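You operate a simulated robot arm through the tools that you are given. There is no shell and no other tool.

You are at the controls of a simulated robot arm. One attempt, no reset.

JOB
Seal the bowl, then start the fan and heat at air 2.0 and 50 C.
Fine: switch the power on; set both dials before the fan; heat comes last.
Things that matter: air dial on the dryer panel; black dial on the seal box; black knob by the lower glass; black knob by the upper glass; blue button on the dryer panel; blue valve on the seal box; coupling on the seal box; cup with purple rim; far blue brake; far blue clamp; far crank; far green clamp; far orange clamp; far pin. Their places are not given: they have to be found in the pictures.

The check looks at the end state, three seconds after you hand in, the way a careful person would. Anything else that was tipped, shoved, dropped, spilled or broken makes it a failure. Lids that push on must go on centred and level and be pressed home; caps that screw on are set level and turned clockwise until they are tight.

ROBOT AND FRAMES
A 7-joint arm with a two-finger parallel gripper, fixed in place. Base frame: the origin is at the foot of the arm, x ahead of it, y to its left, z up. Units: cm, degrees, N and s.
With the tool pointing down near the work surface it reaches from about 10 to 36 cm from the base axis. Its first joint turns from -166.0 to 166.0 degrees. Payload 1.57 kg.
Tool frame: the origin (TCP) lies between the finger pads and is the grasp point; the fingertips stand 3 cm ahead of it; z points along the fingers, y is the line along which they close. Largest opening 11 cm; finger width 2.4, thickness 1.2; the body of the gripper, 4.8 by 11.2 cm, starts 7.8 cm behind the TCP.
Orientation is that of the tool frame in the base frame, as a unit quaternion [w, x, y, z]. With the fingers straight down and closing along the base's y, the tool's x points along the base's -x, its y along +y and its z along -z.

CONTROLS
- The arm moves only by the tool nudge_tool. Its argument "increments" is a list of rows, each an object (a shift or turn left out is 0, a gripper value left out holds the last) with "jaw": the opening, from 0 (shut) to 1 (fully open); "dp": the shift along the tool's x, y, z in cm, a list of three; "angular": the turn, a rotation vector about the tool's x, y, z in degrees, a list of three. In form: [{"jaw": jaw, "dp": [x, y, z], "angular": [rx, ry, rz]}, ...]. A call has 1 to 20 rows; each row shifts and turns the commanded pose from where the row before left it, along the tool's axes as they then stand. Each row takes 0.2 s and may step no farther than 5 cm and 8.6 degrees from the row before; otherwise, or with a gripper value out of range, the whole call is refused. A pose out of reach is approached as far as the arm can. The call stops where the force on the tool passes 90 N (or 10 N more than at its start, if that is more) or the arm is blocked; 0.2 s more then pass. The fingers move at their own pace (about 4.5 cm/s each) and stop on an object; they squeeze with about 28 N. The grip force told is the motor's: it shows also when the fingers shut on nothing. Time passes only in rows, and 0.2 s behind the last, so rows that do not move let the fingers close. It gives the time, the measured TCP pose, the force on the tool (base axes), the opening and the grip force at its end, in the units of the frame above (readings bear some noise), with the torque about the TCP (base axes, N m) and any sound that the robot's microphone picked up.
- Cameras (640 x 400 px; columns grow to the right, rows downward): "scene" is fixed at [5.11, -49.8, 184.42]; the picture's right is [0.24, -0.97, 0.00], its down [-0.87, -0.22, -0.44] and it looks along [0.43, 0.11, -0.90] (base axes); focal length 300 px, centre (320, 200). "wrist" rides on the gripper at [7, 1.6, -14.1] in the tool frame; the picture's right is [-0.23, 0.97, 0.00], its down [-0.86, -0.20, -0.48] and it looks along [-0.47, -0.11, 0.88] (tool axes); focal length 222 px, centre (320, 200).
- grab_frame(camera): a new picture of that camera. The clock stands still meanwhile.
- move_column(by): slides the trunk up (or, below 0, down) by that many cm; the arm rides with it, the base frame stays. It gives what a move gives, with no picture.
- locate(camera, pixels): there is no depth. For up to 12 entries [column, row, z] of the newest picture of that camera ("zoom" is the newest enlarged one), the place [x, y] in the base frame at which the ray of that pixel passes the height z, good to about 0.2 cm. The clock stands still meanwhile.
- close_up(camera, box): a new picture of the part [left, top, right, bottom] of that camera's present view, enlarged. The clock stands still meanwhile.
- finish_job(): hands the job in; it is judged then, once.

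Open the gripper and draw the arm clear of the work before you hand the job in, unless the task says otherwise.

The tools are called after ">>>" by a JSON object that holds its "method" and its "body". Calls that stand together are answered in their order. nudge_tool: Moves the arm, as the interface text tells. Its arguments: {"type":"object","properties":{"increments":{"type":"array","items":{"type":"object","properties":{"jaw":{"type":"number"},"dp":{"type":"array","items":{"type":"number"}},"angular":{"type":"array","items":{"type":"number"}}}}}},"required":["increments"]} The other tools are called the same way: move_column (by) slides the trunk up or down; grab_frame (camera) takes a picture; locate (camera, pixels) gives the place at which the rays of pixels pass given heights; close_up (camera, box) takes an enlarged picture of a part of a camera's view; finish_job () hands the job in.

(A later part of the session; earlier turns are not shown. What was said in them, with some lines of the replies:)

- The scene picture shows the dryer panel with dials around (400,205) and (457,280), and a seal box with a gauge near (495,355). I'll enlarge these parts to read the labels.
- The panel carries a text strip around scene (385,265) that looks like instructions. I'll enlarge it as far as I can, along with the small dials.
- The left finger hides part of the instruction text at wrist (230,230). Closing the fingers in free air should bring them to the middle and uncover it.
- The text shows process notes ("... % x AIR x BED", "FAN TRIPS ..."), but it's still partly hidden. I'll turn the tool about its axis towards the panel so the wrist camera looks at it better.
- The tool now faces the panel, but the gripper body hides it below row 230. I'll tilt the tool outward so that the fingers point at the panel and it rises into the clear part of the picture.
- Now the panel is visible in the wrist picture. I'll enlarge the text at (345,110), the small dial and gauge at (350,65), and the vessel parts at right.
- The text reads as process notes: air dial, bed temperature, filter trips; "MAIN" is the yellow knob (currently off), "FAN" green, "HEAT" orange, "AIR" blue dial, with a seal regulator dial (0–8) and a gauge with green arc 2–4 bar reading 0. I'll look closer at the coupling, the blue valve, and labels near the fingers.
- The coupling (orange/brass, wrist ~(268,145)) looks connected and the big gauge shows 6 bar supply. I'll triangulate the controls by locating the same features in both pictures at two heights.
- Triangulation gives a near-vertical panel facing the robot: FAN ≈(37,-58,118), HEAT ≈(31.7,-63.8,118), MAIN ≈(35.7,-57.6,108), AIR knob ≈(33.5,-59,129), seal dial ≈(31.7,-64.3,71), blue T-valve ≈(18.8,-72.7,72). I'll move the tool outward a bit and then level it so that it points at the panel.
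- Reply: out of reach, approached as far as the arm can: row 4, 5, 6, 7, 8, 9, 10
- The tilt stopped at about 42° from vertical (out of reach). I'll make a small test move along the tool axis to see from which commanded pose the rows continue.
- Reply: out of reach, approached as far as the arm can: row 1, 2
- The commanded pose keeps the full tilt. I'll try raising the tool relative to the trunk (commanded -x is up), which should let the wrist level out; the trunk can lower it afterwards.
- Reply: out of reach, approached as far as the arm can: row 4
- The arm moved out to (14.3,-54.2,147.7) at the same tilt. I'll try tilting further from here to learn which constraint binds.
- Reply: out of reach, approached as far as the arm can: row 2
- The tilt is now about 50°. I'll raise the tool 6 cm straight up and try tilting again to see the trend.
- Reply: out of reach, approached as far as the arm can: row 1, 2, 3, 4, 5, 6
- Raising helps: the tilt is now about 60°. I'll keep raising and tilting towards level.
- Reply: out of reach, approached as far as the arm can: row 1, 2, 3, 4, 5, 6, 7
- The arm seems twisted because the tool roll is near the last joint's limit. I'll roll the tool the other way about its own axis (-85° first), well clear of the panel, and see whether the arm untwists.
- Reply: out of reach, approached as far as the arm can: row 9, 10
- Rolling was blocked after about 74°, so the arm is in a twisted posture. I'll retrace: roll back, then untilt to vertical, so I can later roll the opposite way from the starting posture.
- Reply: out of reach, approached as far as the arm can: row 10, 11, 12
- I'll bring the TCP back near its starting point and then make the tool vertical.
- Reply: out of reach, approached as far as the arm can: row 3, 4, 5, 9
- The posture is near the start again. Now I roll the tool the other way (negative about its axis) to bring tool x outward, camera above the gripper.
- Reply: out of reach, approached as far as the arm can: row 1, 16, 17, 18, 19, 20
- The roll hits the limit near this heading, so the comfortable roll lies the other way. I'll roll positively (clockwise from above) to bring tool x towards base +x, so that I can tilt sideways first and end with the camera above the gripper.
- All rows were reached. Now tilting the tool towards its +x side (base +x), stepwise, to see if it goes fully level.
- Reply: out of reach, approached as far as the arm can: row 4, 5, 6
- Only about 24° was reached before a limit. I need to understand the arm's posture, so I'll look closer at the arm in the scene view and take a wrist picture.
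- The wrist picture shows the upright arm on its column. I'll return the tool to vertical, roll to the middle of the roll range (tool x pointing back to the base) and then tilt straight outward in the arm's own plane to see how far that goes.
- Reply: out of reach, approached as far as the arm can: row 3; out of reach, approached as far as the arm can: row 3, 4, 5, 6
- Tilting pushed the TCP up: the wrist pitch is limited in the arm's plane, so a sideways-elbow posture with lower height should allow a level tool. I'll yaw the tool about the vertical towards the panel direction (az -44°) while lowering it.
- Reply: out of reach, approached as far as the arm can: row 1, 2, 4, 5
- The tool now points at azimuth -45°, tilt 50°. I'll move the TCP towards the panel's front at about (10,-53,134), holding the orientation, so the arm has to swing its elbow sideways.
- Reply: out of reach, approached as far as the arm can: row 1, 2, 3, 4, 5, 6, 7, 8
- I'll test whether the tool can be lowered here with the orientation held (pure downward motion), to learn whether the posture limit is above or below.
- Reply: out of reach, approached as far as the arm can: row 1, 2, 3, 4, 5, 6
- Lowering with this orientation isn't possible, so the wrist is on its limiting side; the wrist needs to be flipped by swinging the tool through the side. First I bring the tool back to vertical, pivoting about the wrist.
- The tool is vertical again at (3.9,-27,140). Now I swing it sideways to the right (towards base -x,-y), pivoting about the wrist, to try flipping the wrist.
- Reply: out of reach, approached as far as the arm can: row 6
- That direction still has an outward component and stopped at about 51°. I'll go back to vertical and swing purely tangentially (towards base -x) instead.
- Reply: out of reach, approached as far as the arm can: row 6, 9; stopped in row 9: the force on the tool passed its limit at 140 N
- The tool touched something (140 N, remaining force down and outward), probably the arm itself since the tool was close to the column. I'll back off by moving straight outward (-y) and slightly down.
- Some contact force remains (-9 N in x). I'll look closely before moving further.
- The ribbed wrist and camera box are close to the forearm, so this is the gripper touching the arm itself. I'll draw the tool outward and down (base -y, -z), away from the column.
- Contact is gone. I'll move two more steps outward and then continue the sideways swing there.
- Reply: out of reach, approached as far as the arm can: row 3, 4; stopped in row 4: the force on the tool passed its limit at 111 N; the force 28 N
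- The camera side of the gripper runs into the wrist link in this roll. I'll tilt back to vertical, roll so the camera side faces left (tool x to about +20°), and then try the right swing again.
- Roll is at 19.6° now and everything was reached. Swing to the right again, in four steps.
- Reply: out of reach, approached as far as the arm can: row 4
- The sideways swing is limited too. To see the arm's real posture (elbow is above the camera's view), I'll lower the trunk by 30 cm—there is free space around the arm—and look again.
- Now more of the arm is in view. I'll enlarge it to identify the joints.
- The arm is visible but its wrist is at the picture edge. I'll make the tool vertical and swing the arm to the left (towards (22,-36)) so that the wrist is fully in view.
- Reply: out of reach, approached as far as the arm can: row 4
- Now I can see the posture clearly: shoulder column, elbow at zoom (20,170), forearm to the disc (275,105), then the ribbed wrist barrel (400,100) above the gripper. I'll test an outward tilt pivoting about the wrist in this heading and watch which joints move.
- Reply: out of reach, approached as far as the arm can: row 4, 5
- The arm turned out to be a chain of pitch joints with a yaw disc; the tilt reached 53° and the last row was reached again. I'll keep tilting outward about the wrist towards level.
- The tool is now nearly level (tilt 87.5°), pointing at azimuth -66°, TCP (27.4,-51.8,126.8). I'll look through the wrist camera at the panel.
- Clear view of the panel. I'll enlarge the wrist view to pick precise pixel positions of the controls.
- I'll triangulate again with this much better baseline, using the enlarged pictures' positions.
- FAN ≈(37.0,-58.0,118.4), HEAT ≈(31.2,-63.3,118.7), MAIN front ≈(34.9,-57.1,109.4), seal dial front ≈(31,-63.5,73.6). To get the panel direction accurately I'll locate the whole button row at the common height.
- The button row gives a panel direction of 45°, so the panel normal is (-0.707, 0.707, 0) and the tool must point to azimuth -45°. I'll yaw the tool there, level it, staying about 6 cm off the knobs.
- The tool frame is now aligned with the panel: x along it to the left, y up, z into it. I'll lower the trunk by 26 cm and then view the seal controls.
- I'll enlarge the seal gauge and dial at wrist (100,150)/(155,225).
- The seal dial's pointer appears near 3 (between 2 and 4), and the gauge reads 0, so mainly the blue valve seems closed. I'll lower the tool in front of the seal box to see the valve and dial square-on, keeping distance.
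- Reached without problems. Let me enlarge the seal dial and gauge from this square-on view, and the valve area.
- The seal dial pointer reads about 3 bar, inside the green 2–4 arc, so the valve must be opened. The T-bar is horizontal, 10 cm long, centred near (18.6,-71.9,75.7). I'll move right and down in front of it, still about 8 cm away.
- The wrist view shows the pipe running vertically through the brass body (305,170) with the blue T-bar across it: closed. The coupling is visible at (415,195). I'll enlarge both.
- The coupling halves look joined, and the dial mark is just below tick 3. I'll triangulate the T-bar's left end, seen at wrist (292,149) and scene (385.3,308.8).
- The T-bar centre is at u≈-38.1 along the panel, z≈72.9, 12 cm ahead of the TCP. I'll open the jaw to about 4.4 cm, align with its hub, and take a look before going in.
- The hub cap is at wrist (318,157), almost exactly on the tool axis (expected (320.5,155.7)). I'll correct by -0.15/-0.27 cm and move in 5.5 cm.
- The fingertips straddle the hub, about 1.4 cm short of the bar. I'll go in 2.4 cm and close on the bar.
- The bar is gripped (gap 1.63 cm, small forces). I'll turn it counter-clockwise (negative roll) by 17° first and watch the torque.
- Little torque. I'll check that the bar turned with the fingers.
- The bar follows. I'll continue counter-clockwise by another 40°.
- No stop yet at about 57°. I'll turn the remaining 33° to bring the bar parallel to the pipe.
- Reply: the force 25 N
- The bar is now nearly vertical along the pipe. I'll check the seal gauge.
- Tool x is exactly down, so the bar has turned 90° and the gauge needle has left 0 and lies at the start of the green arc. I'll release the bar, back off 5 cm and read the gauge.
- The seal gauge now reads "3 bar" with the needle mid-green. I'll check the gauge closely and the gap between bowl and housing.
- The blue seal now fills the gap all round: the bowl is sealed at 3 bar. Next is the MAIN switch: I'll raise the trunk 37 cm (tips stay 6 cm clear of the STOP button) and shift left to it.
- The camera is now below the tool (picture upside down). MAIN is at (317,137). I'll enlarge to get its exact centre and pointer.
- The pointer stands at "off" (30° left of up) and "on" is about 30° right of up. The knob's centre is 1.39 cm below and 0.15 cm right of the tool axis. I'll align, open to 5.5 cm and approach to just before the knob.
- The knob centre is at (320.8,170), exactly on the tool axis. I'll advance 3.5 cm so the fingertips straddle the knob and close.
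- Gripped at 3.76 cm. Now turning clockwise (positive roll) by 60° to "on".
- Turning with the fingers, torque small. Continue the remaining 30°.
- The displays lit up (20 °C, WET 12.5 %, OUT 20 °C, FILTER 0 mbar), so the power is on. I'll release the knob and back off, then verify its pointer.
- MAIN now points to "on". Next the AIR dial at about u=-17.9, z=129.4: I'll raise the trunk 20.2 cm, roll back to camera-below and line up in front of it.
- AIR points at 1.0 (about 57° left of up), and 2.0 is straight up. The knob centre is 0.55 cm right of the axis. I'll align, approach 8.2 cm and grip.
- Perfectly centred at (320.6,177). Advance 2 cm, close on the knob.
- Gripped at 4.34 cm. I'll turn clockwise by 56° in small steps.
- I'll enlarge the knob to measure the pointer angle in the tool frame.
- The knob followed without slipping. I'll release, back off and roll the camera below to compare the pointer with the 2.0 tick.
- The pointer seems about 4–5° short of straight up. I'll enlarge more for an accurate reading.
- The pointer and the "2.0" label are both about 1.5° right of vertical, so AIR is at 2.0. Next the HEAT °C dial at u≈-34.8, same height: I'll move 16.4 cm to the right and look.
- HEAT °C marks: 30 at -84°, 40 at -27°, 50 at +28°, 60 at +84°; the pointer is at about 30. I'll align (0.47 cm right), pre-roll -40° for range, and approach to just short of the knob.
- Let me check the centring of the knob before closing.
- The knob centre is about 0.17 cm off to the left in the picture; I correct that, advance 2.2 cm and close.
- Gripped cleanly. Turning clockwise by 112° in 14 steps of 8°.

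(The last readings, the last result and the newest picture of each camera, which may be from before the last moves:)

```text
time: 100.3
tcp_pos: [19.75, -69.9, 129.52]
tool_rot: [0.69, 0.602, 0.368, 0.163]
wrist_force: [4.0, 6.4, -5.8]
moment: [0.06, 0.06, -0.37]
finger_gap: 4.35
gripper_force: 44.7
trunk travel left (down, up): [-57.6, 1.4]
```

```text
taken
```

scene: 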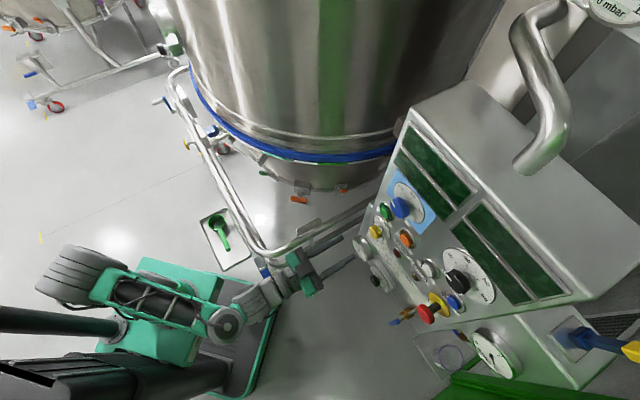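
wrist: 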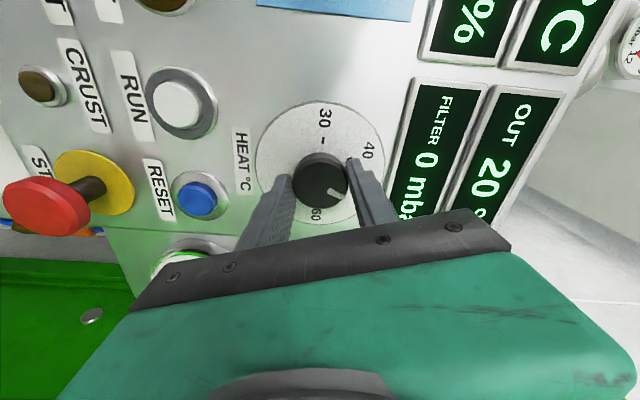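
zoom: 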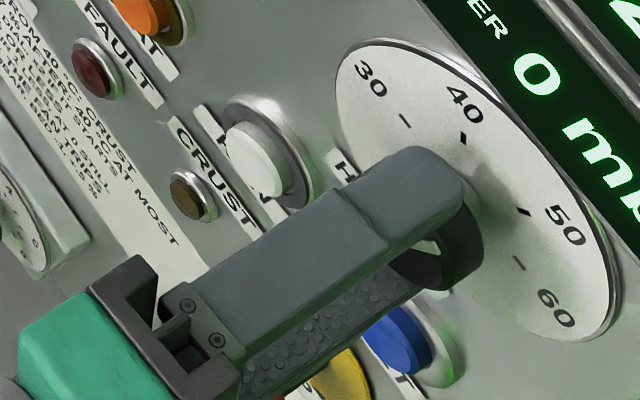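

Turned 112°. I'll release, back off, roll the camera below and read the pointer.

>>> {"method": "nudge_tool", "body": {"increments": [{"jaw": 0.5}, {"jaw": 0.5}, {"jaw": 0.5, "dp": [0, 0, -1.5]}, {"jaw": 0.5, "dp": [0, 0, -3]}, {"jaw": 0.5, "dp": [0, 0, -3]}, {"angular": [0, 0, -8]}, {"angular": [0, 0, -8]}, {"angular": [0, 0, -8]}, {"angular": [0, 0, -8]}, {"angular": [0, 0, -8]}, {"angular": [0, 0, -8]}, {"angular": [0, 0, -8]}, {"angular": [0, 0, -8]}, {"angular": [0, 0, -7.8]}]}}

>>> {"method": "grab_frame", "body": {"camera": "wrist"}}

>>> {"method": "close_up", "body": {"camera": "wrist", "box": [290, 110, 370, 190]}}

>>> {"method": "close_up", "body": {"camera": "scene", "box": [415, 245, 495, 315]}}

```text
time: 103.3
tcp_pos: [14.38, -64.68, 129.44]
tool_rot: [0.654, 0.27, 0.651, -0.274]
wrist_force: [-0.2, 0.6, 0.3]
moment: [-0.02, 0.01, 0.01]
finger_gap: 5.51
gripper_force: 0.1
trunk travel left (down, up): [-57.6, 1.4]
```

```text
taken
```

wrist: 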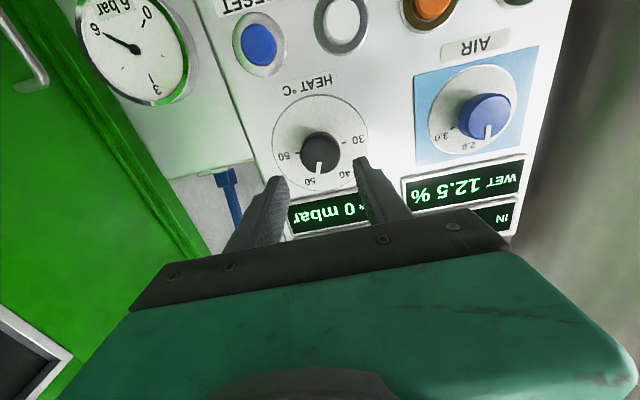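

```text
5.00 times, centred on (330, 150) of wrist
```

zoom: 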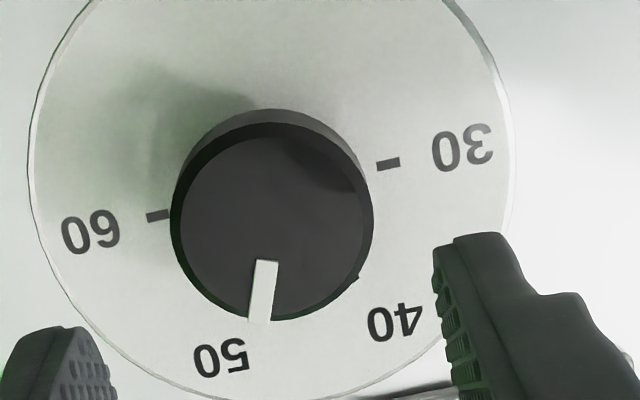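

```text
5.71 times, centred on (455, 280) of scene
```

zoom: 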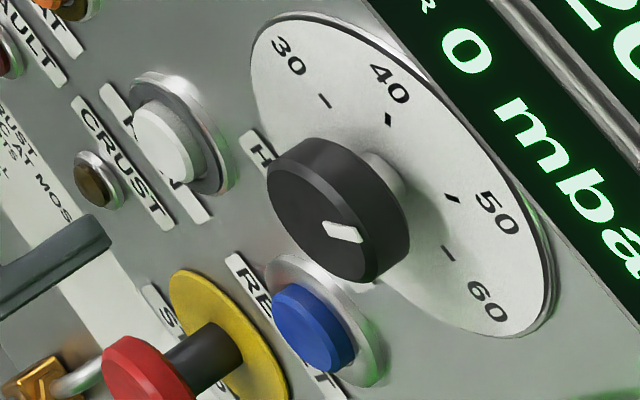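

The pointer looks a few degrees short of 50. I'll enlarge for an accurate measurement.

>>> {"method": "close_up", "body": {"camera": "wrist", "box": [296, 134, 348, 186]}}

```text
7.69 times, centred on (322, 160) of wrist
```

zoom: 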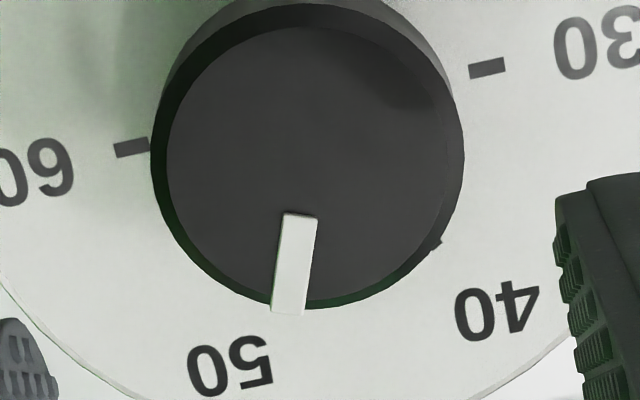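

The wrist view suggests +20°, the scene view nearer 28°. I'll take a stronger enlargement of the scene view to settle it.

>>> {"method": "close_up", "body": {"camera": "scene", "box": [436, 258, 484, 306]}}

>>> {"method": "close_up", "body": {"camera": "scene", "box": [384, 186, 424, 226]}}

```text
8.33 times, centred on (460, 282) of scene
```

zoom: 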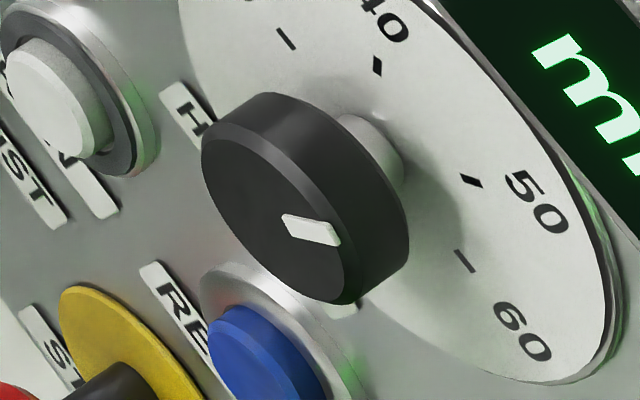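

```text
10.00 times, centred on (404, 206) of scene
```

zoom: 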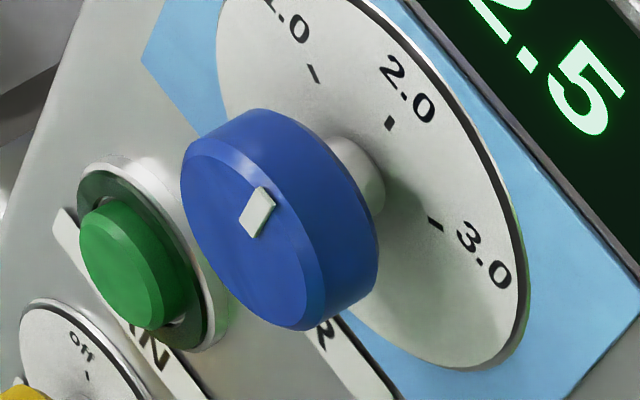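

Both views give +20.5° for the pointer while 50 is at +28°, so it stands near 48.7. I'll grip the knob again and turn it another 7.7°.

>>> {"method": "nudge_tool", "body": {"increments": [{"jaw": 0.5, "dp": [0.1, 0.05, 2.5]}, {"jaw": 0.5, "dp": [0, 0, 2.5]}, {"jaw": 0.5, "dp": [0, 0, 2.35]}, {"jaw": 0.0}, {"jaw": 0.0}, {"jaw": 0.0}]}}

>>> {"method": "nudge_tool", "body": {"increments": [{"angular": [0, 0, 4]}, {"angular": [0, 0, 4]}, {"angular": [0, 0, 0]}]}}

>>> {"method": "nudge_tool", "body": {"increments": [{"jaw": 0.5}, {"jaw": 0.5}, {"jaw": 0.5, "dp": [0, 0, -1.5]}, {"jaw": 0.5, "dp": [0, 0, -3]}, {"jaw": 0.5, "dp": [0, 0, -3]}, {"angular": [0, 0, -8]}]}}

>>> {"method": "close_up", "body": {"camera": "wrist", "box": [296, 134, 348, 186]}}

>>> {"method": "close_up", "body": {"camera": "scene", "box": [436, 258, 484, 306]}}

```text
time: 104.7
tcp_pos: [19.62, -69.9, 129.3]
tool_rot: [0.655, 0.271, 0.651, -0.273]
wrist_force: [-0.1, -2.1, -2.8]
moment: [-0.08, -0.1, -0.06]
finger_gap: 4.38
gripper_force: 33.7
trunk travel left (down, up): [-57.6, 1.4]
```

```text
time: 105.5
tcp_pos: [19.62, -69.79, 129.31]
tool_rot: [0.672, 0.315, 0.631, -0.225]
wrist_force: [1.9, -2.3, -1.2]
moment: [0.67, 0.68, 0.08]
finger_gap: 4.35
gripper_force: 45.1
trunk travel left (down, up): [-57.6, 1.4]
```

```text
time: 106.9
tcp_pos: [14.29, -64.4, 129.48]
tool_rot: [0.654, 0.27, 0.652, -0.272]
wrist_force: [0.7, 0.0, 0.1]
moment: [-0.01, 0.02, -0.01]
finger_gap: 5.48
gripper_force: 0.0
trunk travel left (down, up): [-57.6, 1.4]
```

```text
7.69 times, centred on (322, 160) of wrist
```

zoom: 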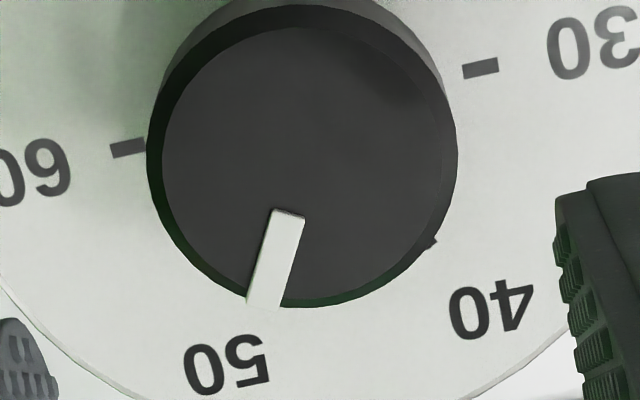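

```text
8.33 times, centred on (460, 282) of scene
```

zoom: 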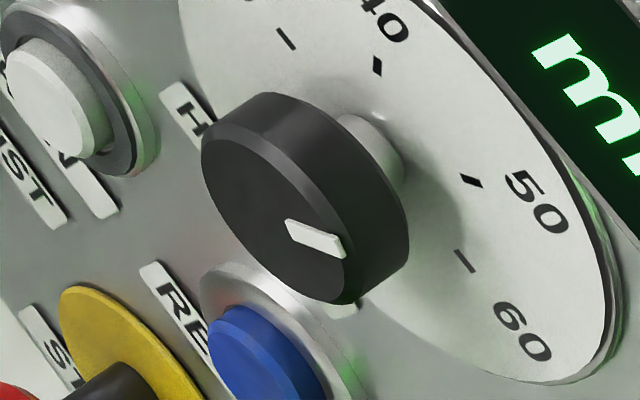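

HEAT now reads 28°, i.e. 50 °C. Both dials are set. Next the FAN button (green, u≈-14.7, z≈118.4): I close the gripper, move left and down in front of it.

>>> {"method": "nudge_tool", "body": {"increments": [{"jaw": 0.0, "dp": [2, 4, 0]}, {"jaw": 0.0, "dp": [2.5, 4, 0]}, {"jaw": 0.0, "dp": [2.5, 4, 0]}, {"jaw": 0.0, "dp": [2, 4.3, 0]}, {"jaw": 0.0, "dp": [2, 4.3, 0]}]}}

>>> {"method": "grab_frame", "body": {"camera": "wrist"}}

>>> {"method": "grab_frame", "body": {"camera": "scene"}}

```text
time: 108.1
tcp_pos: [29.13, -49.93, 118.53]
tool_rot: [0.655, 0.27, 0.651, -0.273]
wrist_force: [0.1, 0.9, -0.5]
moment: [0.0, 0.01, -0.02]
finger_gap: 0.0
gripper_force: 21.6
trunk travel left (down, up): [-57.6, 1.4]
```

```text
taken
```

wrist: 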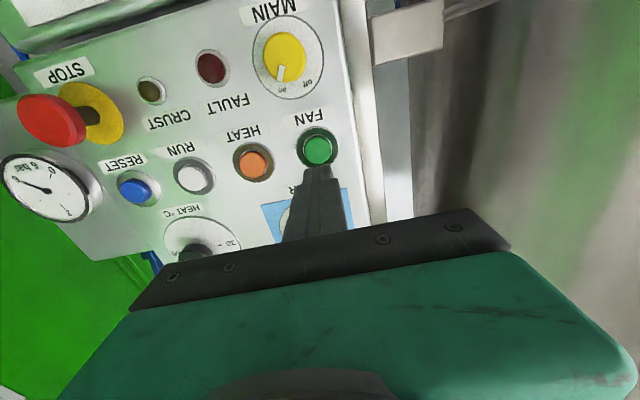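

```text
taken
```

scene: 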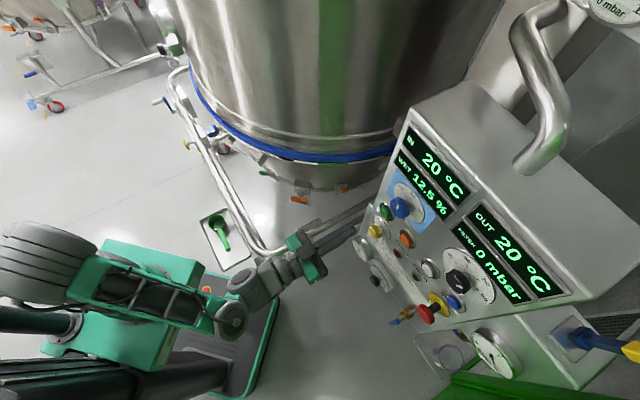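

FAN is at (318,148) nearly on axis. A quick enlargement to centre precisely.

>>> {"method": "close_up", "body": {"camera": "wrist", "box": [280, 110, 360, 190]}}

```text
5.00 times, centred on (320, 150) of wrist
```

zoom: 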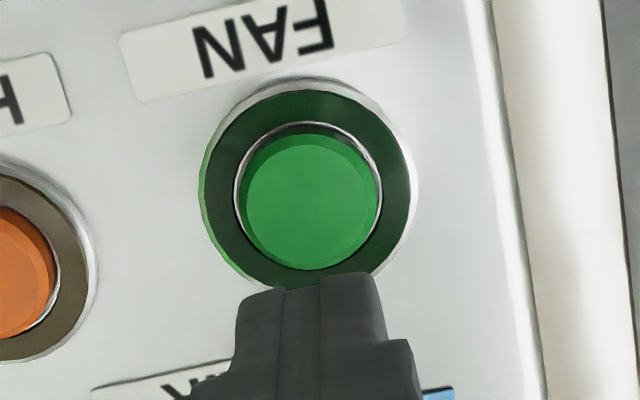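

I'll correct by (-0.15,-0.24), approach to about 0.7 cm from the button, then push in small steps.

>>> {"method": "nudge_tool", "body": {"increments": [{"jaw": 0.0, "dp": [-0.15, -0.24, 2.5]}, {"dp": [0, 0, 2.5]}, {"dp": [0, 0, 2.4]}]}}

>>> {"method": "close_up", "body": {"camera": "scene", "box": [340, 180, 420, 240]}}

>>> {"method": "close_up", "body": {"camera": "wrist", "box": [260, 120, 380, 220]}}

```text
time: 108.9
tcp_pos: [34.17, -55.44, 118.62]
tool_rot: [0.654, 0.271, 0.651, -0.273]
wrist_force: [-0.2, 0.2, 0.2]
moment: [0.03, 0.01, 0.0]
finger_gap: 0.0
gripper_force: 21.6
trunk travel left (down, up): [-57.6, 1.4]
```

```text
6.67 times, centred on (380, 210) of scene
```

zoom: 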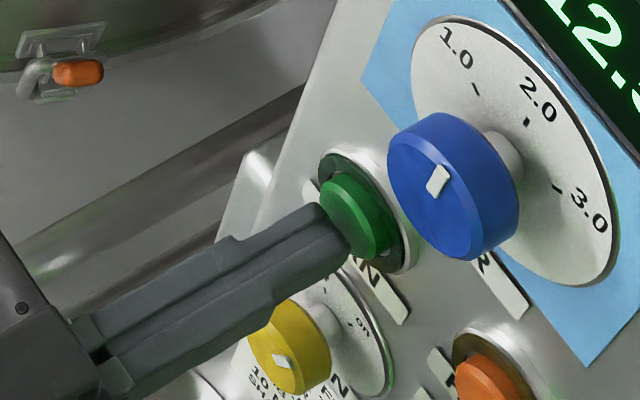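

```text
4.00 times, centred on (320, 170) of wrist
```

zoom: 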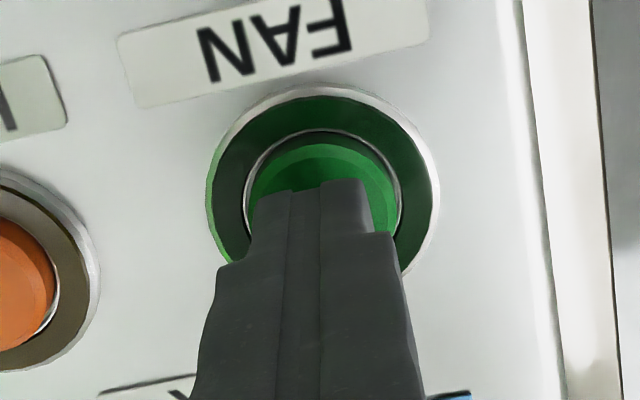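

Aligned on the button, 0.8 cm away. Pressing gently.

>>> {"method": "nudge_tool", "body": {"increments": [{"dp": [0, 0, 0.5]}, {"dp": [0, 0, 0.4]}, {"dp": [0, 0, 0.2]}]}}

>>> {"method": "close_up", "body": {"camera": "scene", "box": [340, 130, 540, 310]}}

```text
time: 109.7
tcp_pos: [34.69, -56.1, 118.42]
tool_rot: [0.655, 0.27, 0.652, -0.271]
wrist_force: [-2.7, 5.3, -1.7]
moment: [0.1, 0.12, 0.03]
finger_gap: 0.0
gripper_force: 21.3
trunk travel left (down, up): [-57.6, 1.4]
heard: click
```

```text
2.22 times, centred on (440, 220) of scene
```

zoom: 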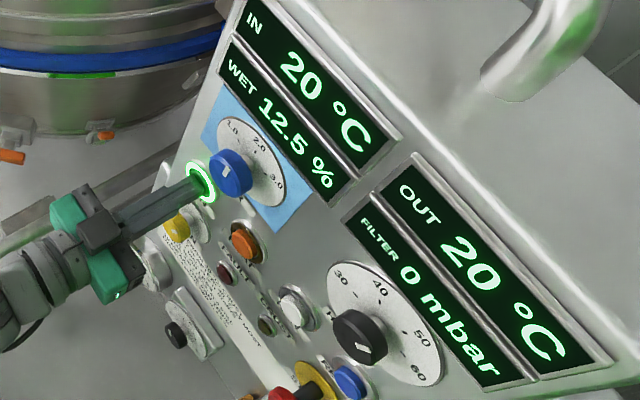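

A click was heard and the FAN ring lit green. I'll back off 5 cm, move 8 cm right to the HEAT button and check the panel state.

>>> {"method": "nudge_tool", "body": {"increments": [{"dp": [0, 0, -2.5]}, {"dp": [0, 0, -2.5]}, {"dp": [0, -4, 0]}, {"dp": [0, -4, 0]}]}}

>>> {"method": "grab_frame", "body": {"camera": "wrist"}}

>>> {"method": "close_up", "body": {"camera": "wrist", "box": [270, 110, 370, 200]}}

>>> {"method": "close_up", "body": {"camera": "scene", "box": [360, 120, 560, 320]}}

```text
time: 110.7
tcp_pos: [25.59, -58.32, 118.45]
tool_rot: [0.654, 0.271, 0.651, -0.273]
wrist_force: [0.2, -0.7, -0.2]
moment: [0.0, -0.02, 0.01]
finger_gap: 0.0
gripper_force: 21.2
trunk travel left (down, up): [-57.6, 1.4]
```

```text
taken
```

wrist: 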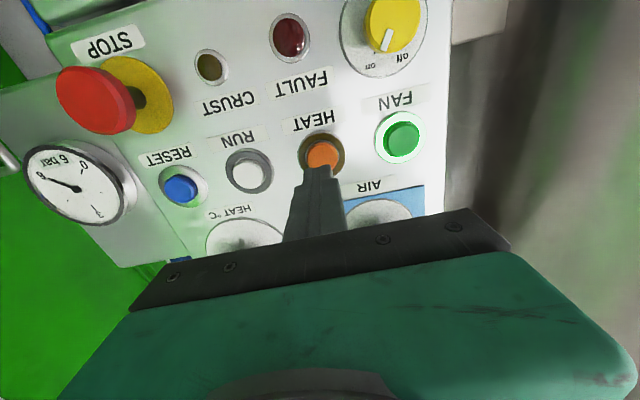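

```text
4.44 times, centred on (320, 155) of wrist
```

zoom: 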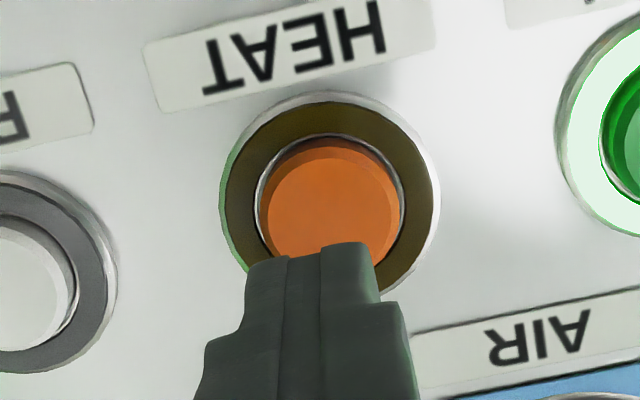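

```text
2.00 times, centred on (460, 220) of scene
```

zoom: 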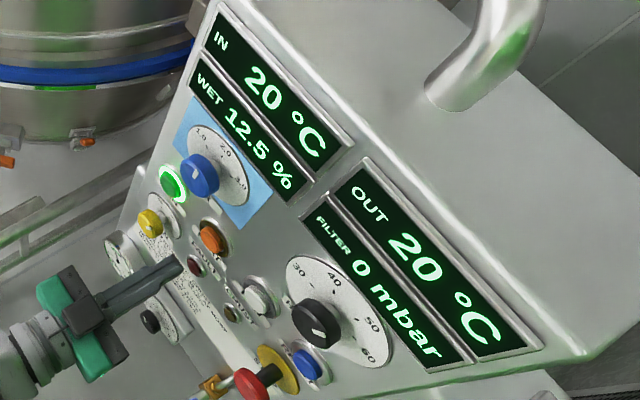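

FAN stays lit, no fault. HEAT is next: I correct by (+0.2,+0.2), approach 3.8 cm, then press.

>>> {"method": "nudge_tool", "body": {"increments": [{"dp": [0.2, 0.2, 2]}, {"dp": [0, 0, 1.8]}, {"dp": [0, 0, 0.5]}, {"dp": [0, 0, 0.4]}, {"dp": [0, 0, 0.2]}]}}

>>> {"method": "close_up", "body": {"camera": "scene", "box": [340, 130, 540, 310]}}

```text
time: 111.9
tcp_pos: [29.14, -61.6, 118.38]
tool_rot: [0.655, 0.271, 0.651, -0.273]
wrist_force: [-2.0, 2.0, -0.6]
moment: [0.02, 0.01, -0.01]
finger_gap: 0.0
gripper_force: 21.4
trunk travel left (down, up): [-57.6, 1.4]
heard: click
```

```text
2.22 times, centred on (440, 220) of scene
```

zoom: 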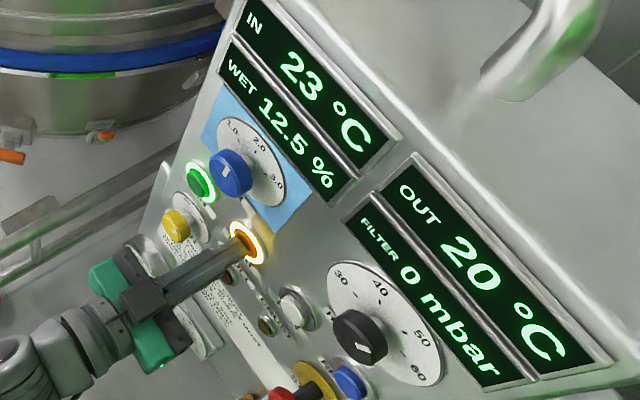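

HEAT clicked and its ring is lit; IN is already rising (23 °C). I'll back straight off 12 cm, open the gripper, and check the final panel state.

>>> {"method": "nudge_tool", "body": {"increments": [{"dp": [0, 0, -3]}, {"dp": [0, 0, -3]}, {"dp": [0, 0, -3]}, {"dp": [0, 0, -3], "jaw": 0.5}, {"dp": [0, 0, -3], "jaw": 0.5}, {"jaw": 0.5}]}}

>>> {"method": "grab_frame", "body": {"camera": "wrist"}}

>>> {"method": "grab_frame", "body": {"camera": "scene"}}

>>> {"method": "close_up", "body": {"camera": "scene", "box": [345, 130, 545, 330]}}

>>> {"method": "close_up", "body": {"camera": "scene", "box": [345, 230, 385, 270]}}

```text
time: 113.3
tcp_pos: [18.61, -50.94, 118.33]
tool_rot: [0.655, 0.27, 0.651, -0.272]
wrist_force: [-0.4, -0.6, -0.5]
moment: [0.01, 0.0, 0.02]
finger_gap: 5.5
gripper_force: 0.0
trunk travel left (down, up): [-57.6, 1.4]
```

```text
taken
```

wrist: 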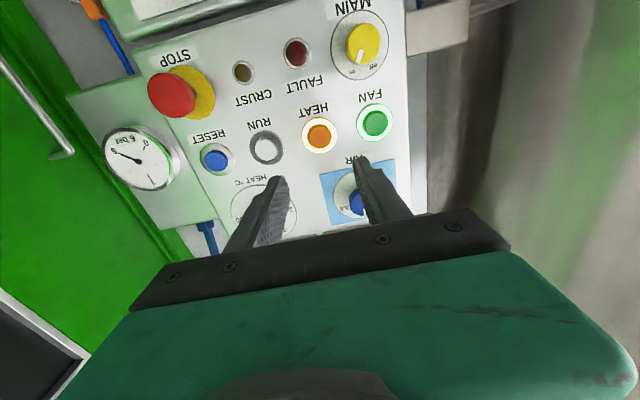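

```text
taken
```

scene: 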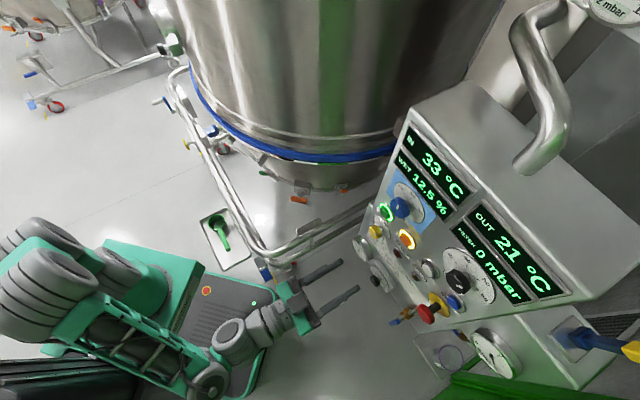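

```text
2.00 times, centred on (445, 230) of scene
```

zoom: 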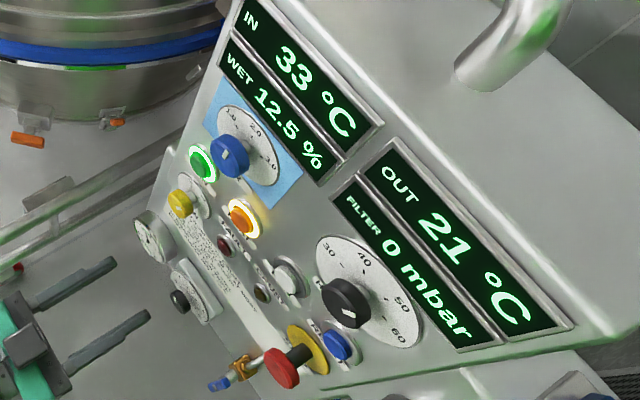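

```text
10.00 times, centred on (365, 250) of scene
```

zoom: 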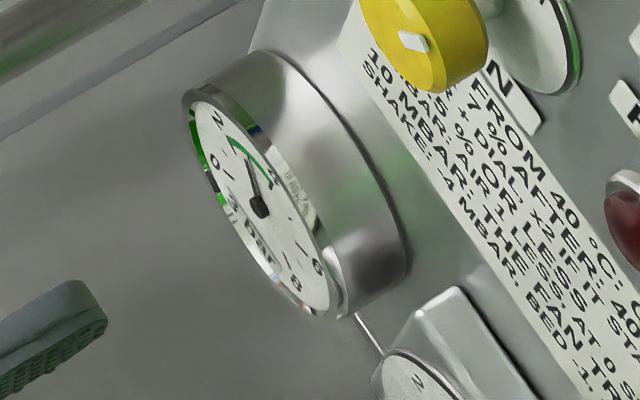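

All as wanted: MAIN on, FAN and HEAT lit, seal at 3 bar. I'll draw the arm back a little more and let two seconds pass to see where IN settles as a check on the heat setting.

>>> {"method": "nudge_tool", "body": {"increments": [{"dp": [0, 0, -3]}, {"dp": [0, 0, -3]}, {"dp": [0, 0, 0]}, {"dp": [0, 0, 0]}, {"dp": [0, 0, 0]}, {"dp": [0, 0, 0]}, {"dp": [0, 0, 0]}, {"dp": [0, 0, 0]}, {"dp": [0, 0, 0]}, {"dp": [0, 0, 0]}]}}

>>> {"method": "close_up", "body": {"camera": "scene", "box": [345, 110, 565, 330]}}

>>> {"method": "close_up", "body": {"camera": "scene", "box": [560, 0, 640, 60]}}

```text
time: 115.5
tcp_pos: [14.39, -46.68, 118.16]
tool_rot: [0.654, 0.271, 0.651, -0.273]
wrist_force: [1.2, 1.3, 0.9]
moment: [-0.02, 0.02, 0.02]
finger_gap: 5.5
gripper_force: 0.0
trunk travel left (down, up): [-57.6, 1.4]
```

```text
1.82 times, centred on (455, 220) of scene
```

zoom: 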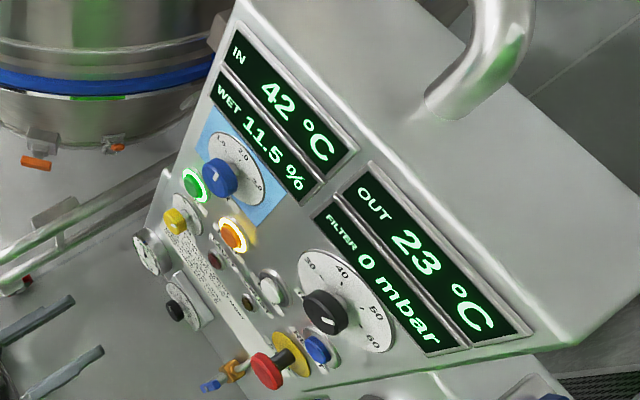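

```text
6.67 times, centred on (600, 30) of scene
```

zoom: 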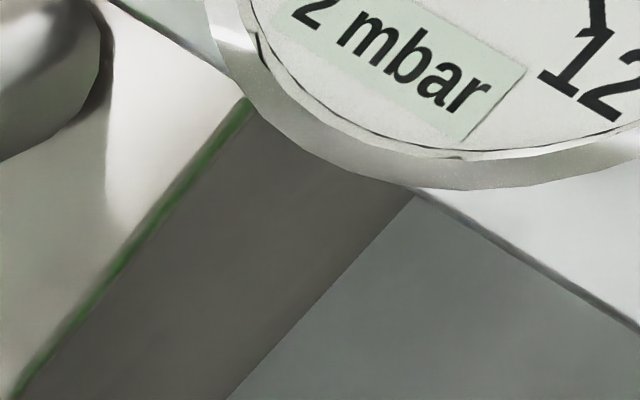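

IN follows 23 → 33 → 42 °C, a curve heading to 50 °C; FAN and HEAT are lit, no fault, the bowl is sealed at 3 bar, the gripper is open and clear. I hand the job in now.

>>> {"method": "finish_job", "body": {}}

```text
The job is handed in.
```

The bowl is sealed and the dryer is running with fan and heat on, at air 2.0 and 50 °C. I have handed the job in; no verdict came back.

- **Seal:** I opened the blue valve fully. The seal gauge went from 0 to 3 bar, inside the green band, and the blue seal now fills the gap along the side of the bowl the camera can see. The black dial was already at about 3 bar, so I left it alone. The coupling looked joined, so I left that too.
- **Power and dials:** The main switch is on and the displays lit up. The air dial points at 2.0. The heat dial stopped at about 48.7 on the first turn, so I gripped it again and brought it to 50. Both dials were set before the fan.
- **Fan and heat:** I pressed the fan button first and the heat button last. Each clicked and its ring lit. Inlet air was at 42 °C and climbing towards 50 when I finished, with no fault lamp.
- **Contact along the way:** Early on, while finding a reachable posture, the gripper bumped something twice, at 140 N and 111 N. From the position it was most likely the arm itself, and I saw nothing in the room move.

At hand-in the gripper was open and about 20 cm clear of the panel.
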